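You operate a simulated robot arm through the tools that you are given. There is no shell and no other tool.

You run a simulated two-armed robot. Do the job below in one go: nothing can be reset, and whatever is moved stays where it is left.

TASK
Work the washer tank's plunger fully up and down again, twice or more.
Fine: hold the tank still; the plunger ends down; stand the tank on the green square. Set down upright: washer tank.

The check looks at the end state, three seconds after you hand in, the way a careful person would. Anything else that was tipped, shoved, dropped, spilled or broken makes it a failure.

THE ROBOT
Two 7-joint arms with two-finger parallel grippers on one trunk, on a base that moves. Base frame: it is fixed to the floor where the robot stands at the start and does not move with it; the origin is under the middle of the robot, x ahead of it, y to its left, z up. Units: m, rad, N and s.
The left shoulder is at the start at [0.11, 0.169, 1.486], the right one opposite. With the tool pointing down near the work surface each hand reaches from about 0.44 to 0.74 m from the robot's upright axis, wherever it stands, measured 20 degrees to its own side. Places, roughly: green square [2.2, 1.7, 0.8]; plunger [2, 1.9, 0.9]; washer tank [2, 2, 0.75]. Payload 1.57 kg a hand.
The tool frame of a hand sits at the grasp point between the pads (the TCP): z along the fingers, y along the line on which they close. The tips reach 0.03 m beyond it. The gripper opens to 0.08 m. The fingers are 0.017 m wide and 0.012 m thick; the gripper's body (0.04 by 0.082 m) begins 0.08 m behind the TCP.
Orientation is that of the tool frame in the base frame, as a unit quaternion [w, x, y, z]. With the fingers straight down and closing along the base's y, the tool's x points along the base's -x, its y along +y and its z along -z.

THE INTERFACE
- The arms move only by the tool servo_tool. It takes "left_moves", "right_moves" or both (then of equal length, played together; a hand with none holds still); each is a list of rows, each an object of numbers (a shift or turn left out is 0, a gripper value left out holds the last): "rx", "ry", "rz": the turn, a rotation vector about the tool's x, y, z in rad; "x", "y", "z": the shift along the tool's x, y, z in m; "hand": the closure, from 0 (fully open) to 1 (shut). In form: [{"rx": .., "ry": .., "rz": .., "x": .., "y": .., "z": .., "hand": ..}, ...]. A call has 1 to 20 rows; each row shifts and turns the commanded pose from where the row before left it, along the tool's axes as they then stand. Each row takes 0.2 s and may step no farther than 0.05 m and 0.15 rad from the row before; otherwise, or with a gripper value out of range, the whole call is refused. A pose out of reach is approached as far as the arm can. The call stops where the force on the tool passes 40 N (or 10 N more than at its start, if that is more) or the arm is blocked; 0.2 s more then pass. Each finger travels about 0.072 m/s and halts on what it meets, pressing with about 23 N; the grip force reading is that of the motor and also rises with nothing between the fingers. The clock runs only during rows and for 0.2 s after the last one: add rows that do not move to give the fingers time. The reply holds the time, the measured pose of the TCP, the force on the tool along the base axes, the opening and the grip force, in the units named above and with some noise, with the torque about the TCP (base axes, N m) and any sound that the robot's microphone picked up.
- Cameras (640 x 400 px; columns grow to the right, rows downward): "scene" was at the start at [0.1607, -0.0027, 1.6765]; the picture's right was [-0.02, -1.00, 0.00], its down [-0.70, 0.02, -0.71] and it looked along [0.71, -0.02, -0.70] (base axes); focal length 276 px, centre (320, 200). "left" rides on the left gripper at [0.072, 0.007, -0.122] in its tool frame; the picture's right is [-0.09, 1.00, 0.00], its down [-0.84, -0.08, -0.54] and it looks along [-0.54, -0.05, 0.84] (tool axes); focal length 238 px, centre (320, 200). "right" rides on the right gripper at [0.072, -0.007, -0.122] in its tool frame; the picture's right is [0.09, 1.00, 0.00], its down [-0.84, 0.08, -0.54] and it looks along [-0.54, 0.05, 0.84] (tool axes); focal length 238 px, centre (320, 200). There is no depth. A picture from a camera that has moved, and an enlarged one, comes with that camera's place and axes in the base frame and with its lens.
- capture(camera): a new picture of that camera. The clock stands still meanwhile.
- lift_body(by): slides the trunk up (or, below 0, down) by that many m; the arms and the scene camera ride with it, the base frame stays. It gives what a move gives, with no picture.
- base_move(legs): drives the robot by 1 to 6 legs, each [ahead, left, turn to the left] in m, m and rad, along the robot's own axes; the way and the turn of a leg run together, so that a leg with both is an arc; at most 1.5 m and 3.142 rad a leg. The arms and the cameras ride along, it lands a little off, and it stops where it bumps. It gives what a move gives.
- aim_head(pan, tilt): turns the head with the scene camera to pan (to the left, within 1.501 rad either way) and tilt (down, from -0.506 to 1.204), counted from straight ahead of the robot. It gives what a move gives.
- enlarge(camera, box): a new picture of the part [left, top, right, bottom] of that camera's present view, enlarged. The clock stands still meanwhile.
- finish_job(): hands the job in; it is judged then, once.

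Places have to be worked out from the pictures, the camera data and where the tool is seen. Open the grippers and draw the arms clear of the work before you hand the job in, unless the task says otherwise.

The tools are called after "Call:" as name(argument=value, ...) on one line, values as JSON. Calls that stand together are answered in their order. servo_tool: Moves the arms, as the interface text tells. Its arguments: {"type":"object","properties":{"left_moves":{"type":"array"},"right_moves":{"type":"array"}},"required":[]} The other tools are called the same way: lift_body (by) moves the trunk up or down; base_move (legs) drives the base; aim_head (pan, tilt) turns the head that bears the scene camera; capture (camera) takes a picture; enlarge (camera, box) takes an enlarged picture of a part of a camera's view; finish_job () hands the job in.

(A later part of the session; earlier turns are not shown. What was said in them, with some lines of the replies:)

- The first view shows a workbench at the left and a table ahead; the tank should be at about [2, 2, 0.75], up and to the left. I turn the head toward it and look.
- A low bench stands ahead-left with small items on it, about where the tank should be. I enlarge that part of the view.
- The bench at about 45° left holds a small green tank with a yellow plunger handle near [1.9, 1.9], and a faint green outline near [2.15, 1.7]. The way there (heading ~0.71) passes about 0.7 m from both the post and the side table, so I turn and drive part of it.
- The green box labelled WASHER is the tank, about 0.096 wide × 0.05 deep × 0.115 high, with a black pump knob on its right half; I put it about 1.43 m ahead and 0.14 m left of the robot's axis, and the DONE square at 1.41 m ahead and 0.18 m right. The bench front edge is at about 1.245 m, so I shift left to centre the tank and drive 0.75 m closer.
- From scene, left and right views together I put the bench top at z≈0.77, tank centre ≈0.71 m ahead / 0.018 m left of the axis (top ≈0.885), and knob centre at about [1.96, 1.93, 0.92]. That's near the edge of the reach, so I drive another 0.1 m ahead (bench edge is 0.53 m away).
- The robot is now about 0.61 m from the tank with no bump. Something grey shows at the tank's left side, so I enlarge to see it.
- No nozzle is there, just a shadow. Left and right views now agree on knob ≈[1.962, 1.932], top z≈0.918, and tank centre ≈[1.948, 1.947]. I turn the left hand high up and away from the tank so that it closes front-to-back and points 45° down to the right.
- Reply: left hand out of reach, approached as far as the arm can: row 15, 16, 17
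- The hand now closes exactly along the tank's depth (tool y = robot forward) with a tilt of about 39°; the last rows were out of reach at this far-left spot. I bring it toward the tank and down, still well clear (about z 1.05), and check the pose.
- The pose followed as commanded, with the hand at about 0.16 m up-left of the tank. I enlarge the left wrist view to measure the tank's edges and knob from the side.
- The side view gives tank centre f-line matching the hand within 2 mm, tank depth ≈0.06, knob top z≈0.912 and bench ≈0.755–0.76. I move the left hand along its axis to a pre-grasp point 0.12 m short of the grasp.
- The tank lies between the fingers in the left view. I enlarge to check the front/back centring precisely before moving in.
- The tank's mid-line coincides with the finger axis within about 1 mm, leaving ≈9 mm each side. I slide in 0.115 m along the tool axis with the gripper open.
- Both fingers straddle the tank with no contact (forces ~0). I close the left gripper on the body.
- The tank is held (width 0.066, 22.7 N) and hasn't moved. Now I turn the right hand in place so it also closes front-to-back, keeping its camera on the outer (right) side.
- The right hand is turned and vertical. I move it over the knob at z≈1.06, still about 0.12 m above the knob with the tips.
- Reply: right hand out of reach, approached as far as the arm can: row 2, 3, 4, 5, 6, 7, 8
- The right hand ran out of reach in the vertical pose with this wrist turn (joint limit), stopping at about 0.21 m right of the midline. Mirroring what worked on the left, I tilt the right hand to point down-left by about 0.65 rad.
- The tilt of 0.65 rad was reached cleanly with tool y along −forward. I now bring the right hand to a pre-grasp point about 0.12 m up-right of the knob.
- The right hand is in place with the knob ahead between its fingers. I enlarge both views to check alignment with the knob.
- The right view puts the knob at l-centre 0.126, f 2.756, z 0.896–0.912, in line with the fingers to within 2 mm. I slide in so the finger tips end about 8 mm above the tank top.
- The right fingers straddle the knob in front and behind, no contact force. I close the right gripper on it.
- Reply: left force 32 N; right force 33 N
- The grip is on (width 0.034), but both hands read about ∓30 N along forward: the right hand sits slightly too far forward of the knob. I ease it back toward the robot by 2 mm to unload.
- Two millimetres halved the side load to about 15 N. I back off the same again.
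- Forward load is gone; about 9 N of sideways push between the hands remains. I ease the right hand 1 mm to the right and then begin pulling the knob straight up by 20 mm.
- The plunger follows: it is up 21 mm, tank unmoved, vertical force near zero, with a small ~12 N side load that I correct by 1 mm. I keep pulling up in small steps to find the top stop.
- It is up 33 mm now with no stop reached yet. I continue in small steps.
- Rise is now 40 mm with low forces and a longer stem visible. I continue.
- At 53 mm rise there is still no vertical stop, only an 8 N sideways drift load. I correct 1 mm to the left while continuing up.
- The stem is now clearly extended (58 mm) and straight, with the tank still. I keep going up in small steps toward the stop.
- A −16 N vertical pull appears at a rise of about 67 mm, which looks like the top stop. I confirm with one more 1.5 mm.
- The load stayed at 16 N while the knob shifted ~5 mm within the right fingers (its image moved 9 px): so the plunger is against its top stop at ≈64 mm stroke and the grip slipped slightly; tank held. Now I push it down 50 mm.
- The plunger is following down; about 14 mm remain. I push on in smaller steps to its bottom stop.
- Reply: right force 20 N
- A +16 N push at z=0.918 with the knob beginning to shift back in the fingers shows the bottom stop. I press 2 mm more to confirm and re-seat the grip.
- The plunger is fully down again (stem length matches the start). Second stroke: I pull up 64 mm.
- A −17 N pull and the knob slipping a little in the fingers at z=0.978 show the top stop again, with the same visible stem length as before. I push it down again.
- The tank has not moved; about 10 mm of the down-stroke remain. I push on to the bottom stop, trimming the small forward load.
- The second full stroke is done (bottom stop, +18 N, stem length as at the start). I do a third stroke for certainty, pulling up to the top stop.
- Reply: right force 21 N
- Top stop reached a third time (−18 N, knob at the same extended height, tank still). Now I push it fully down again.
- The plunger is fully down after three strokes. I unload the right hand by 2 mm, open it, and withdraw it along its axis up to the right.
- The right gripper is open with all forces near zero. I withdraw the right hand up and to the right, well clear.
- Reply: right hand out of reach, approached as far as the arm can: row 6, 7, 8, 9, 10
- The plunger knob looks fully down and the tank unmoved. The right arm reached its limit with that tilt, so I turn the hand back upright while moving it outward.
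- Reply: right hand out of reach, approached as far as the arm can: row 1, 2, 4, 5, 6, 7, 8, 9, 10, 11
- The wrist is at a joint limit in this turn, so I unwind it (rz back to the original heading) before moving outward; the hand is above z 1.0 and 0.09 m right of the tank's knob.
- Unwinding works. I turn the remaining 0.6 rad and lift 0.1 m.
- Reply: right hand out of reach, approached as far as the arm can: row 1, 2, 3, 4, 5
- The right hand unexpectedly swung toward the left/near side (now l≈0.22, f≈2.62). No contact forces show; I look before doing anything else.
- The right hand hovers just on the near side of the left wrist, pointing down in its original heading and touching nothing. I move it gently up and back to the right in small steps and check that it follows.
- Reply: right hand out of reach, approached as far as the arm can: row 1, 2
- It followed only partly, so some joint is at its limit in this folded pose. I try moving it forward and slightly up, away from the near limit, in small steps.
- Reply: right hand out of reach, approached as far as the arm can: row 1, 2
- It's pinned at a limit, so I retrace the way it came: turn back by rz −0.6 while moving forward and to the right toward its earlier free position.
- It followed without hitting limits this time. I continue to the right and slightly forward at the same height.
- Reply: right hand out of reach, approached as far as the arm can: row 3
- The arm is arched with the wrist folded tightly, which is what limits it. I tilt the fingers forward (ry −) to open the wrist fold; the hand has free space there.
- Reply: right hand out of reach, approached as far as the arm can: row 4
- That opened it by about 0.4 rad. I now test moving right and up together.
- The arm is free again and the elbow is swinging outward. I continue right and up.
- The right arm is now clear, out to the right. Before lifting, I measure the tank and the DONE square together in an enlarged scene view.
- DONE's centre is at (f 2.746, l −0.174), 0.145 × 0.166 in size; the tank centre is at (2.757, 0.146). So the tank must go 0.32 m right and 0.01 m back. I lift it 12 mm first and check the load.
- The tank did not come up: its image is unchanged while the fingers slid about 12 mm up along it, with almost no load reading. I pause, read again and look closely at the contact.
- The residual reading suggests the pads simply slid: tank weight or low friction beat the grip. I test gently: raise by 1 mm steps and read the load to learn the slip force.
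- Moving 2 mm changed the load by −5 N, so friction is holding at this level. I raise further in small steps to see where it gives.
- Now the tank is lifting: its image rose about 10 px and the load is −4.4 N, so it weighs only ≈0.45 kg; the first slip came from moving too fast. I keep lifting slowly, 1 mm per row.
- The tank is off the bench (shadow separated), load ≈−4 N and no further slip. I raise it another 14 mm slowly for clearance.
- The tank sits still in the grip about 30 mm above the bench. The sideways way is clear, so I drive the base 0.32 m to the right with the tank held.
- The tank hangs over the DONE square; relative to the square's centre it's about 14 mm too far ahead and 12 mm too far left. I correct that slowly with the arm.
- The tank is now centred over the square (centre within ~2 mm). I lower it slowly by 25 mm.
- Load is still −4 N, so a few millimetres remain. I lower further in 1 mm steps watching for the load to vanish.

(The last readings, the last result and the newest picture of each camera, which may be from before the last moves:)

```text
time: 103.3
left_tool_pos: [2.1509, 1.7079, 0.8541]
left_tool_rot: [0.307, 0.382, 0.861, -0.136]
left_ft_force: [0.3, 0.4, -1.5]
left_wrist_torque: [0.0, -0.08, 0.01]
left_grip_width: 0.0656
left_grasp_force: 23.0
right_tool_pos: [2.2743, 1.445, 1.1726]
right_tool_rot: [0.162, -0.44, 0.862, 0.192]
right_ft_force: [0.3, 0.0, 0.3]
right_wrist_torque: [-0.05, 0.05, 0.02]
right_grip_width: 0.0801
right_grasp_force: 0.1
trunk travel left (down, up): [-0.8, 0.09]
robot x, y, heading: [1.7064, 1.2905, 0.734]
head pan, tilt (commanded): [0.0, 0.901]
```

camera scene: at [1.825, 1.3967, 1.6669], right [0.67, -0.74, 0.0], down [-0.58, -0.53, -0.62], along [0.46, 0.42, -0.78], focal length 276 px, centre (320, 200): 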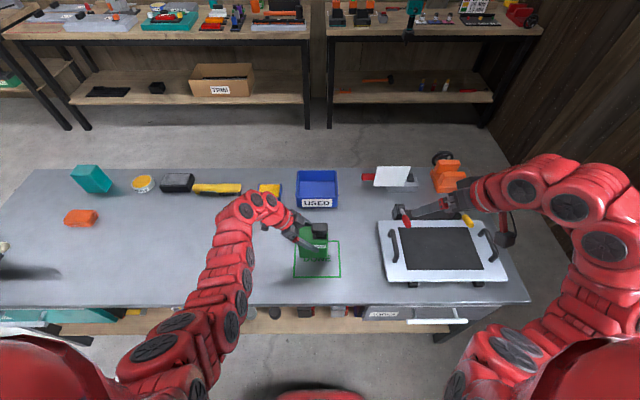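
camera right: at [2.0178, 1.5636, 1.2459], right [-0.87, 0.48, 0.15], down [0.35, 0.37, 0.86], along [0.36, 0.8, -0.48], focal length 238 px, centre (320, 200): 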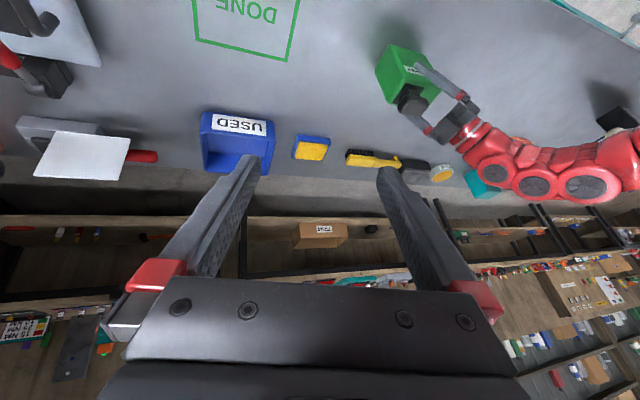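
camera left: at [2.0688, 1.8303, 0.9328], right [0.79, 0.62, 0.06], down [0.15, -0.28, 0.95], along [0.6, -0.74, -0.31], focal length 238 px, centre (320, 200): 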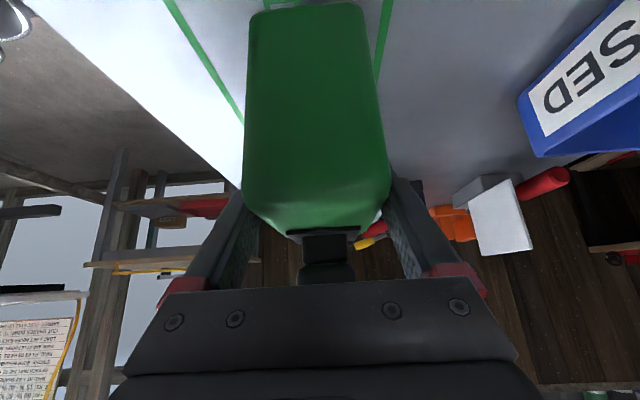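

The load dropped to −1.5 N at z=0.854, so the tank is touching down. One more millimetre should seat it.

Call:
servo_tool(left_moves=[{"x": 0.0006, "z": 0.0008}, {"x": 0.0003, "z": 0.0004}, {}])

Call:
enlarge(camera="scene", box=[240, 200, 400, 300])

Call:
capture(camera="right")

Call:
capture(camera="left")

```text
time: 104.1
left_tool_pos: [2.1508, 1.7079, 0.8549]
left_tool_rot: [0.309, 0.382, 0.86, -0.135]
left_ft_force: [-1.1, 1.1, 15.3]
left_wrist_torque: [-0.21, 0.39, -0.03]
left_grip_width: 0.0659
left_grasp_force: 23.0
right_tool_pos: [2.2733, 1.4431, 1.1718]
right_tool_rot: [0.163, -0.439, 0.862, 0.193]
right_ft_force: [0.0, 0.2, -1.0]
right_wrist_torque: [-0.04, -0.01, 0.03]
right_grip_width: 0.0797
right_grasp_force: 0.1
trunk travel left (down, up): [-0.8, 0.09]
robot x, y, heading: [1.7108, 1.2947, 0.736]
head pan, tilt (commanded): [0.0, 0.901]
```

```text
4.00 times, centred on (320, 250) of scene
camera zoom: at [1.8242, 1.3936, 1.6673], right [0.67, -0.74, 0.0], down [-0.58, -0.53, -0.62], along [0.46, 0.42, -0.78], focal length 1102 px, centre (320, 0)
```

zoom: 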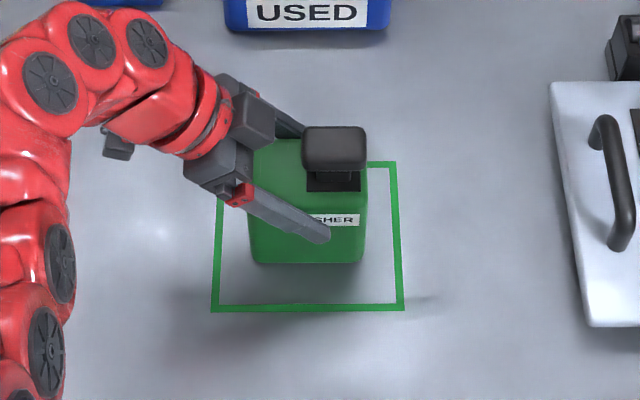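

```text
taken
camera right: at [2.2258, 1.3325, 1.2465], right [-0.87, 0.47, 0.15], down [0.35, 0.37, 0.86], along [0.36, 0.8, -0.48], focal length 238 px, centre (320, 200)
```

right: 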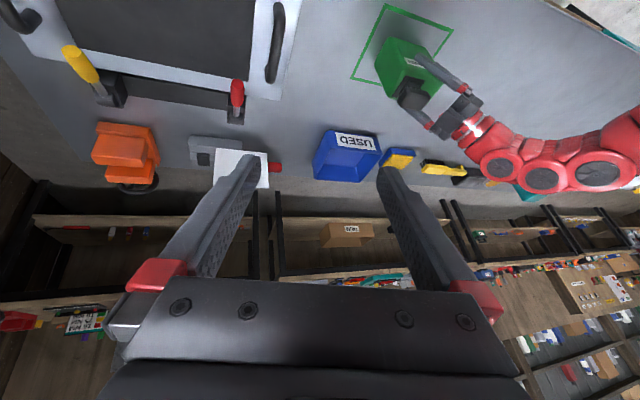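

```text
taken
camera left: at [2.066, 1.8101, 0.9039], right [0.79, 0.62, 0.06], down [0.15, -0.28, 0.95], along [0.6, -0.74, -0.31], focal length 238 px, centre (320, 200)
```

left: 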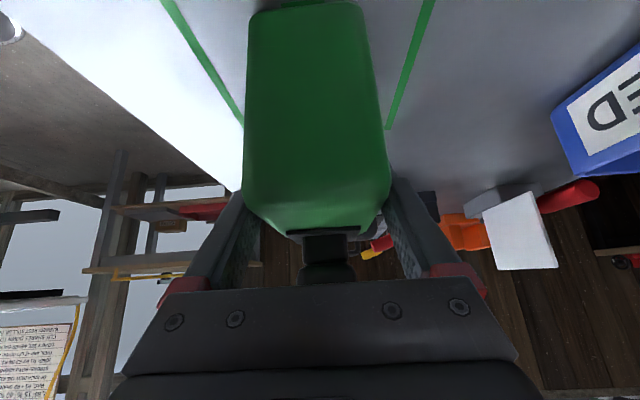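

The tank is firmly seated (+15 N), centred in the square. I relieve the press by about 1 mm and then open the left gripper gradually.

Call:
servo_tool(left_moves=[{"x": -0.0006, "z": -0.0008}, {}])

```text
time: 104.7
left_tool_pos: [2.1505, 1.7066, 0.8534]
left_tool_rot: [0.307, 0.381, 0.861, -0.135]
left_ft_force: [-1.7, 2.0, 10.1]
left_wrist_torque: [-0.16, -0.4, 0.04]
left_grip_width: 0.0659
left_grasp_force: 23.1
right_tool_pos: [2.2744, 1.4432, 1.1721]
right_tool_rot: [0.162, -0.439, 0.863, 0.192]
right_ft_force: [0.4, -1.1, 0.2]
right_wrist_torque: [-0.01, 0.03, -0.02]
right_grip_width: 0.0799
right_grasp_force: 0.0
trunk travel left (down, up): [-0.8, 0.09]
robot x, y, heading: [1.7096, 1.2931, 0.734]
head pan, tilt (commanded): [0.0, 0.901]
```

Call:
servo_tool(left_moves=[{"x": -0.0009, "z": -0.0012}, {}])

```text
time: 105.3
left_tool_pos: [2.1519, 1.7093, 0.8564]
left_tool_rot: [0.305, 0.381, 0.862, -0.136]
left_ft_force: [-0.3, -0.1, -2.8]
left_wrist_torque: [0.02, 0.0, -0.02]
left_grip_width: 0.0658
left_grasp_force: 23.2
right_tool_pos: [2.2756, 1.4454, 1.1722]
right_tool_rot: [0.162, -0.44, 0.862, 0.192]
right_ft_force: [0.2, -0.2, 1.0]
right_wrist_torque: [0.03, 0.03, -0.04]
right_grip_width: 0.08
right_grasp_force: 0.1
trunk travel left (down, up): [-0.8, 0.09]
robot x, y, heading: [1.7117, 1.2897, 0.734]
head pan, tilt (commanded): [0.0, 0.901]
```

Load is −2.8 N, nearly the tank's weight, so I settle 0.6 mm lower and then open the gripper in stages.

Call:
servo_tool(left_moves=[{"x": 0.0004, "z": 0.0005}, {}, {"hand": 0.15}, {"hand": 0.1}, {"hand": 0.0}, {"hand": 0.0}, {}])

Call:
enlarge(camera="scene", box=[240, 200, 400, 300])

Call:
capture(camera="left")

```text
time: 106.9
left_tool_pos: [2.1518, 1.7089, 0.8534]
left_tool_rot: [0.307, 0.381, 0.861, -0.136]
left_ft_force: [-0.3, 0.9, -0.6]
left_wrist_torque: [0.02, 0.02, -0.02]
left_grip_width: 0.08
left_grasp_force: 0.0
right_tool_pos: [2.2743, 1.4441, 1.1715]
right_tool_rot: [0.161, -0.44, 0.862, 0.192]
right_ft_force: [-0.4, 0.4, 0.0]
right_wrist_torque: [-0.02, 0.04, 0.0]
right_grip_width: 0.0798
right_grasp_force: 0.0
trunk travel left (down, up): [-0.8, 0.09]
robot x, y, heading: [1.7096, 1.2927, 0.733]
head pan, tilt (commanded): [0.0, 0.901]
```

```text
4.00 times, centred on (320, 250) of scene
camera zoom: at [1.8261, 1.3947, 1.6669], right [0.67, -0.74, 0.0], down [-0.58, -0.53, -0.62], along [0.46, 0.42, -0.78], focal length 1102 px, centre (320, 0)
```

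zoom: 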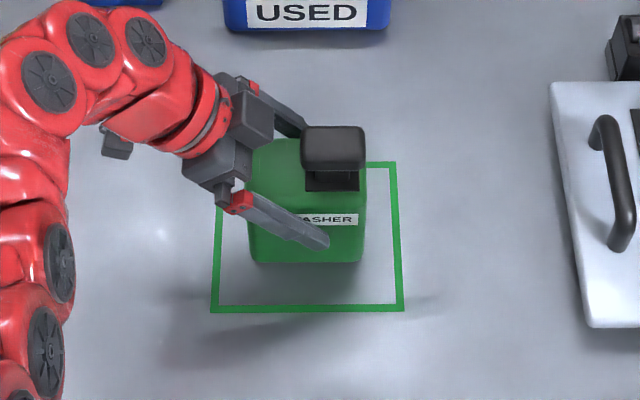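

```text
taken
camera left: at [2.0666, 1.8113, 0.9044], right [0.79, 0.62, 0.06], down [0.15, -0.28, 0.95], along [0.6, -0.74, -0.31], focal length 238 px, centre (320, 200)
```

left: 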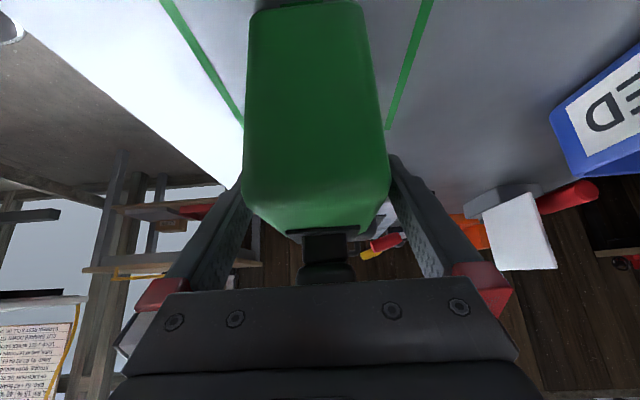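

The gripper is open, the tank stands still on the square, and there's no contact force. I withdraw the left hand slowly along its axis.

Call:
servo_tool(left_moves=[{"z": -0.008}, {"z": -0.012}, {"z": -0.02}, {"z": -0.02}, {"z": -0.02}, {"z": -0.02}, {}])

Call:
capture(camera="scene")

Call:
capture(camera="left")

```text
time: 108.5
left_tool_pos: [2.1083, 1.7559, 0.9326]
left_tool_rot: [0.307, 0.382, 0.861, -0.136]
left_ft_force: [0.1, 0.9, 0.7]
left_wrist_torque: [0.02, -0.01, -0.04]
left_grip_width: 0.0801
left_grasp_force: 0.1
right_tool_pos: [2.2753, 1.4448, 1.1716]
right_tool_rot: [0.162, -0.438, 0.863, 0.191]
right_ft_force: [0.0, 0.1, -0.2]
right_wrist_torque: [0.01, 0.03, 0.03]
right_grip_width: 0.0801
right_grasp_force: 0.1
trunk travel left (down, up): [-0.8, 0.09]
robot x, y, heading: [1.7121, 1.289, 0.738]
head pan, tilt (commanded): [0.0, 0.901]
```

```text
taken
camera scene: at [1.8264, 1.3947, 1.6669], right [0.67, -0.74, 0.0], down [-0.58, -0.53, -0.62], along [0.46, 0.42, -0.78], focal length 276 px, centre (320, 200)
```

scene: 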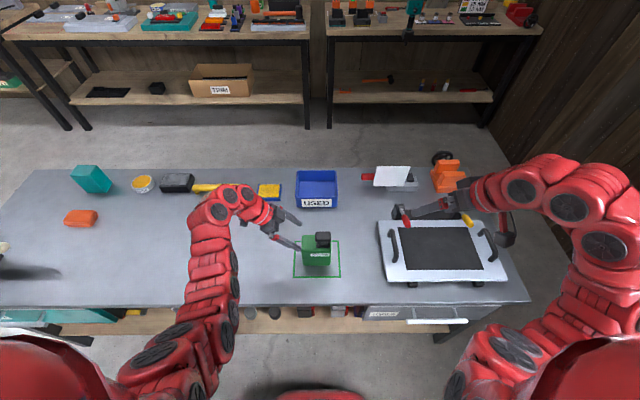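

```text
taken
camera left: at [2.023, 1.8578, 0.9826], right [0.79, 0.62, 0.06], down [0.15, -0.28, 0.95], along [0.6, -0.74, -0.31], focal length 238 px, centre (320, 200)
```

left: 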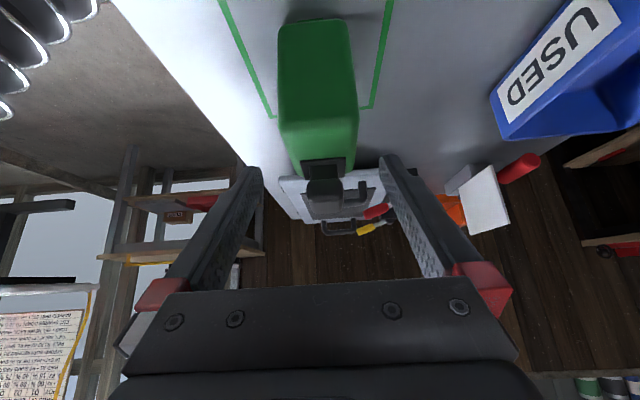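

The tank stands upright inside the square with the knob down; the left hand is just clear of it. I withdraw it another 0.06 m along its axis.

Call:
servo_tool(left_moves=[{"z": -0.02}, {"z": -0.02}, {"z": -0.02}, {}])

Call:
enlarge(camera="scene", box=[240, 190, 400, 290])

```text
time: 109.5
left_tool_pos: [2.0848, 1.7806, 0.979]
left_tool_rot: [0.307, 0.382, 0.861, -0.137]
left_ft_force: [0.0, -1.1, -0.6]
left_wrist_torque: [0.02, -0.01, 0.0]
left_grip_width: 0.08
left_grasp_force: 0.1
right_tool_pos: [2.2749, 1.4442, 1.1719]
right_tool_rot: [0.161, -0.44, 0.862, 0.192]
right_ft_force: [-0.1, -0.3, 0.7]
right_wrist_torque: [0.01, 0.01, 0.01]
right_grip_width: 0.0799
right_grasp_force: 0.1
trunk travel left (down, up): [-0.8, 0.09]
robot x, y, heading: [1.7134, 1.2908, 0.736]
head pan, tilt (commanded): [0.0, 0.901]
```

```text
4.00 times, centred on (320, 240) of scene
camera zoom: at [1.8262, 1.3947, 1.6669], right [0.67, -0.74, 0.0], down [-0.58, -0.53, -0.62], along [0.46, 0.42, -0.78], focal length 1102 px, centre (320, 40)
```

zoom: 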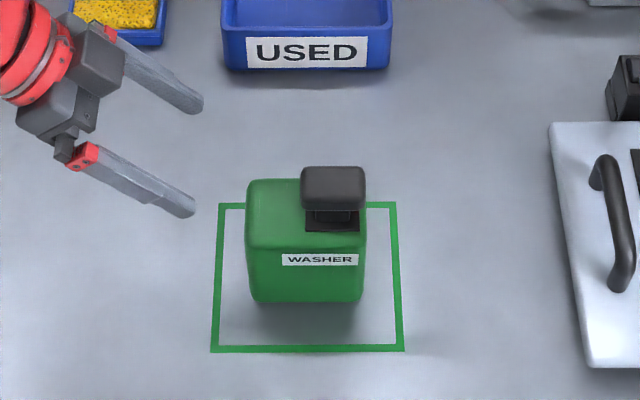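

The tank stands upright and centred on DONE with the plunger down, and both grippers are open. I back the robot away 0.4 m so that both arms leave the work area.

Call:
base_move(legs=[[-0.4, 0, 0]])

Call:
aim_head(pan=0.0, tilt=0.7)

Call:
capture(camera="scene")

Call:
enlarge(camera="scene", box=[240, 140, 420, 260])

```text
time: 112.0
left_tool_pos: [1.7892, 1.5116, 0.9787]
left_tool_rot: [0.306, 0.381, 0.862, -0.135]
left_ft_force: [0.3, -0.3, 0.6]
left_wrist_torque: [0.0, -0.01, 0.02]
left_grip_width: 0.0799
left_grasp_force: 0.1
right_tool_pos: [1.9785, 1.1759, 1.1715]
right_tool_rot: [0.162, -0.44, 0.862, 0.192]
right_ft_force: [-0.4, -1.1, 0.0]
right_wrist_torque: [0.0, 0.0, -0.01]
right_grip_width: 0.08
right_grasp_force: 0.1
trunk travel left (down, up): [-0.8, 0.09]
robot x, y, heading: [1.4137, 1.0229, 0.736]
head pan, tilt (commanded): [0.0, 0.901]
```

```text
time: 112.7
left_tool_pos: [1.7879, 1.512, 0.9795]
left_tool_rot: [0.307, 0.382, 0.861, -0.136]
left_ft_force: [-0.7, -0.2, -0.4]
left_wrist_torque: [-0.02, 0.03, -0.03]
left_grip_width: 0.08
left_grasp_force: 0.0
right_tool_pos: [1.9792, 1.1759, 1.1735]
right_tool_rot: [0.163, -0.44, 0.862, 0.193]
right_ft_force: [0.1, 0.6, -0.1]
right_wrist_torque: [0.02, -0.01, 0.01]
right_grip_width: 0.08
right_grasp_force: 0.0
trunk travel left (down, up): [-0.8, 0.09]
robot x, y, heading: [1.4125, 1.0237, 0.738]
head pan, tilt (commanded): [0.0, 0.7]
```

```text
taken
camera scene: at [1.536, 1.1326, 1.6831], right [0.67, -0.74, 0.0], down [-0.48, -0.43, -0.76], along [0.57, 0.51, -0.64], focal length 276 px, centre (320, 200)
```

scene: 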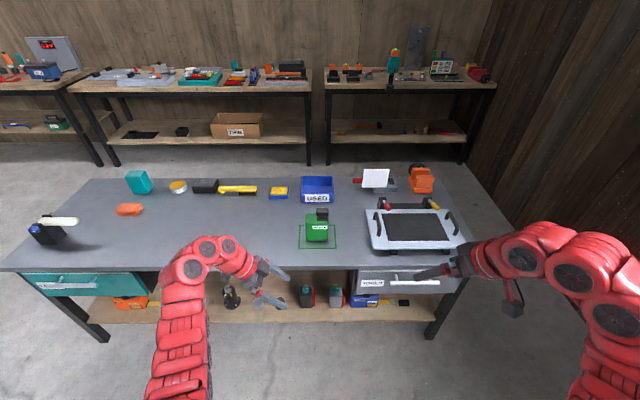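

```text
3.33 times, centred on (330, 200) of scene
camera zoom: at [1.536, 1.1326, 1.6831], right [0.67, -0.74, 0.0], down [-0.48, -0.43, -0.76], along [0.57, 0.51, -0.64], focal length 919 px, centre (287, 200)
```

zoom: 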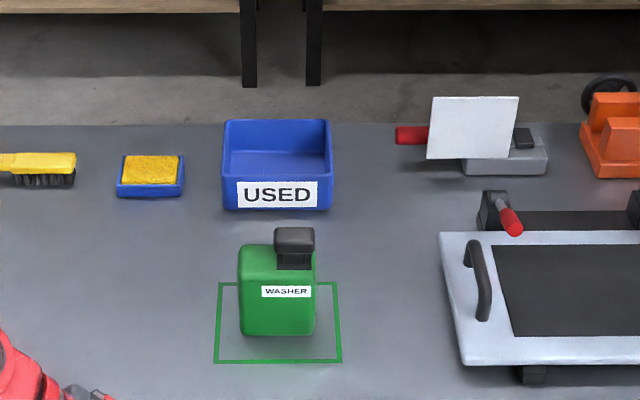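

The bench and its other items look undisturbed and both arms are clear of it. One last close look at the tank and knob.

Call:
enlarge(camera="scene", box=[280, 195, 370, 255])

```text
6.67 times, centred on (325, 225) of scene
camera zoom: at [1.536, 1.1326, 1.6831], right [0.67, -0.74, 0.0], down [-0.48, -0.43, -0.76], along [0.57, 0.51, -0.64], focal length 1837 px, centre (287, 33)
```

zoom: 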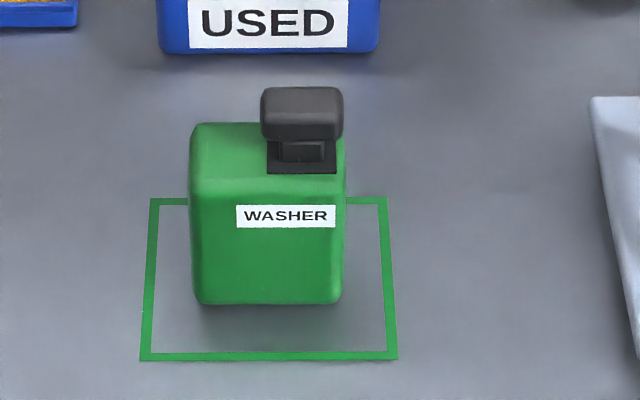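

The tank stands upright inside the DONE square, the knob sits as low as at the start, and nothing else moved. I hand the job in.

Call:
finish_job()

```text
The job is handed in.
```

The washer tank's plunger was worked fully up and fully down three times. The tank now stands upright on the green DONE square with the plunger down.

- **Strokes:** Each one ran from the bottom stop to the top stop and back, about 64 mm, with the left hand holding the tank. I judged the stops from the force readings and how much of the stem was visible.
- **Holding still:** The tank stayed in place while pumping, apart from a possible lift of 2–3 mm when the plunger first hit its top stop. When I went to lift it for the move, the fingers slid about 12 mm up its sides before it came off the bench. After that it was carried without slipping.
- **Placement:** It sits within a few millimetres of the square's centre. The knob is at the same height above the tank as at the start.
- **Right arm:** After I let go of the knob, the right arm hit a joint limit and its hand swung close to the left arm. It touched nothing, and I worked it free.
- **Everything else:** The other bench items look undisturbed in the last pictures. Both grippers are open and the robot is backed 0.4 m away from where it set the tank down.
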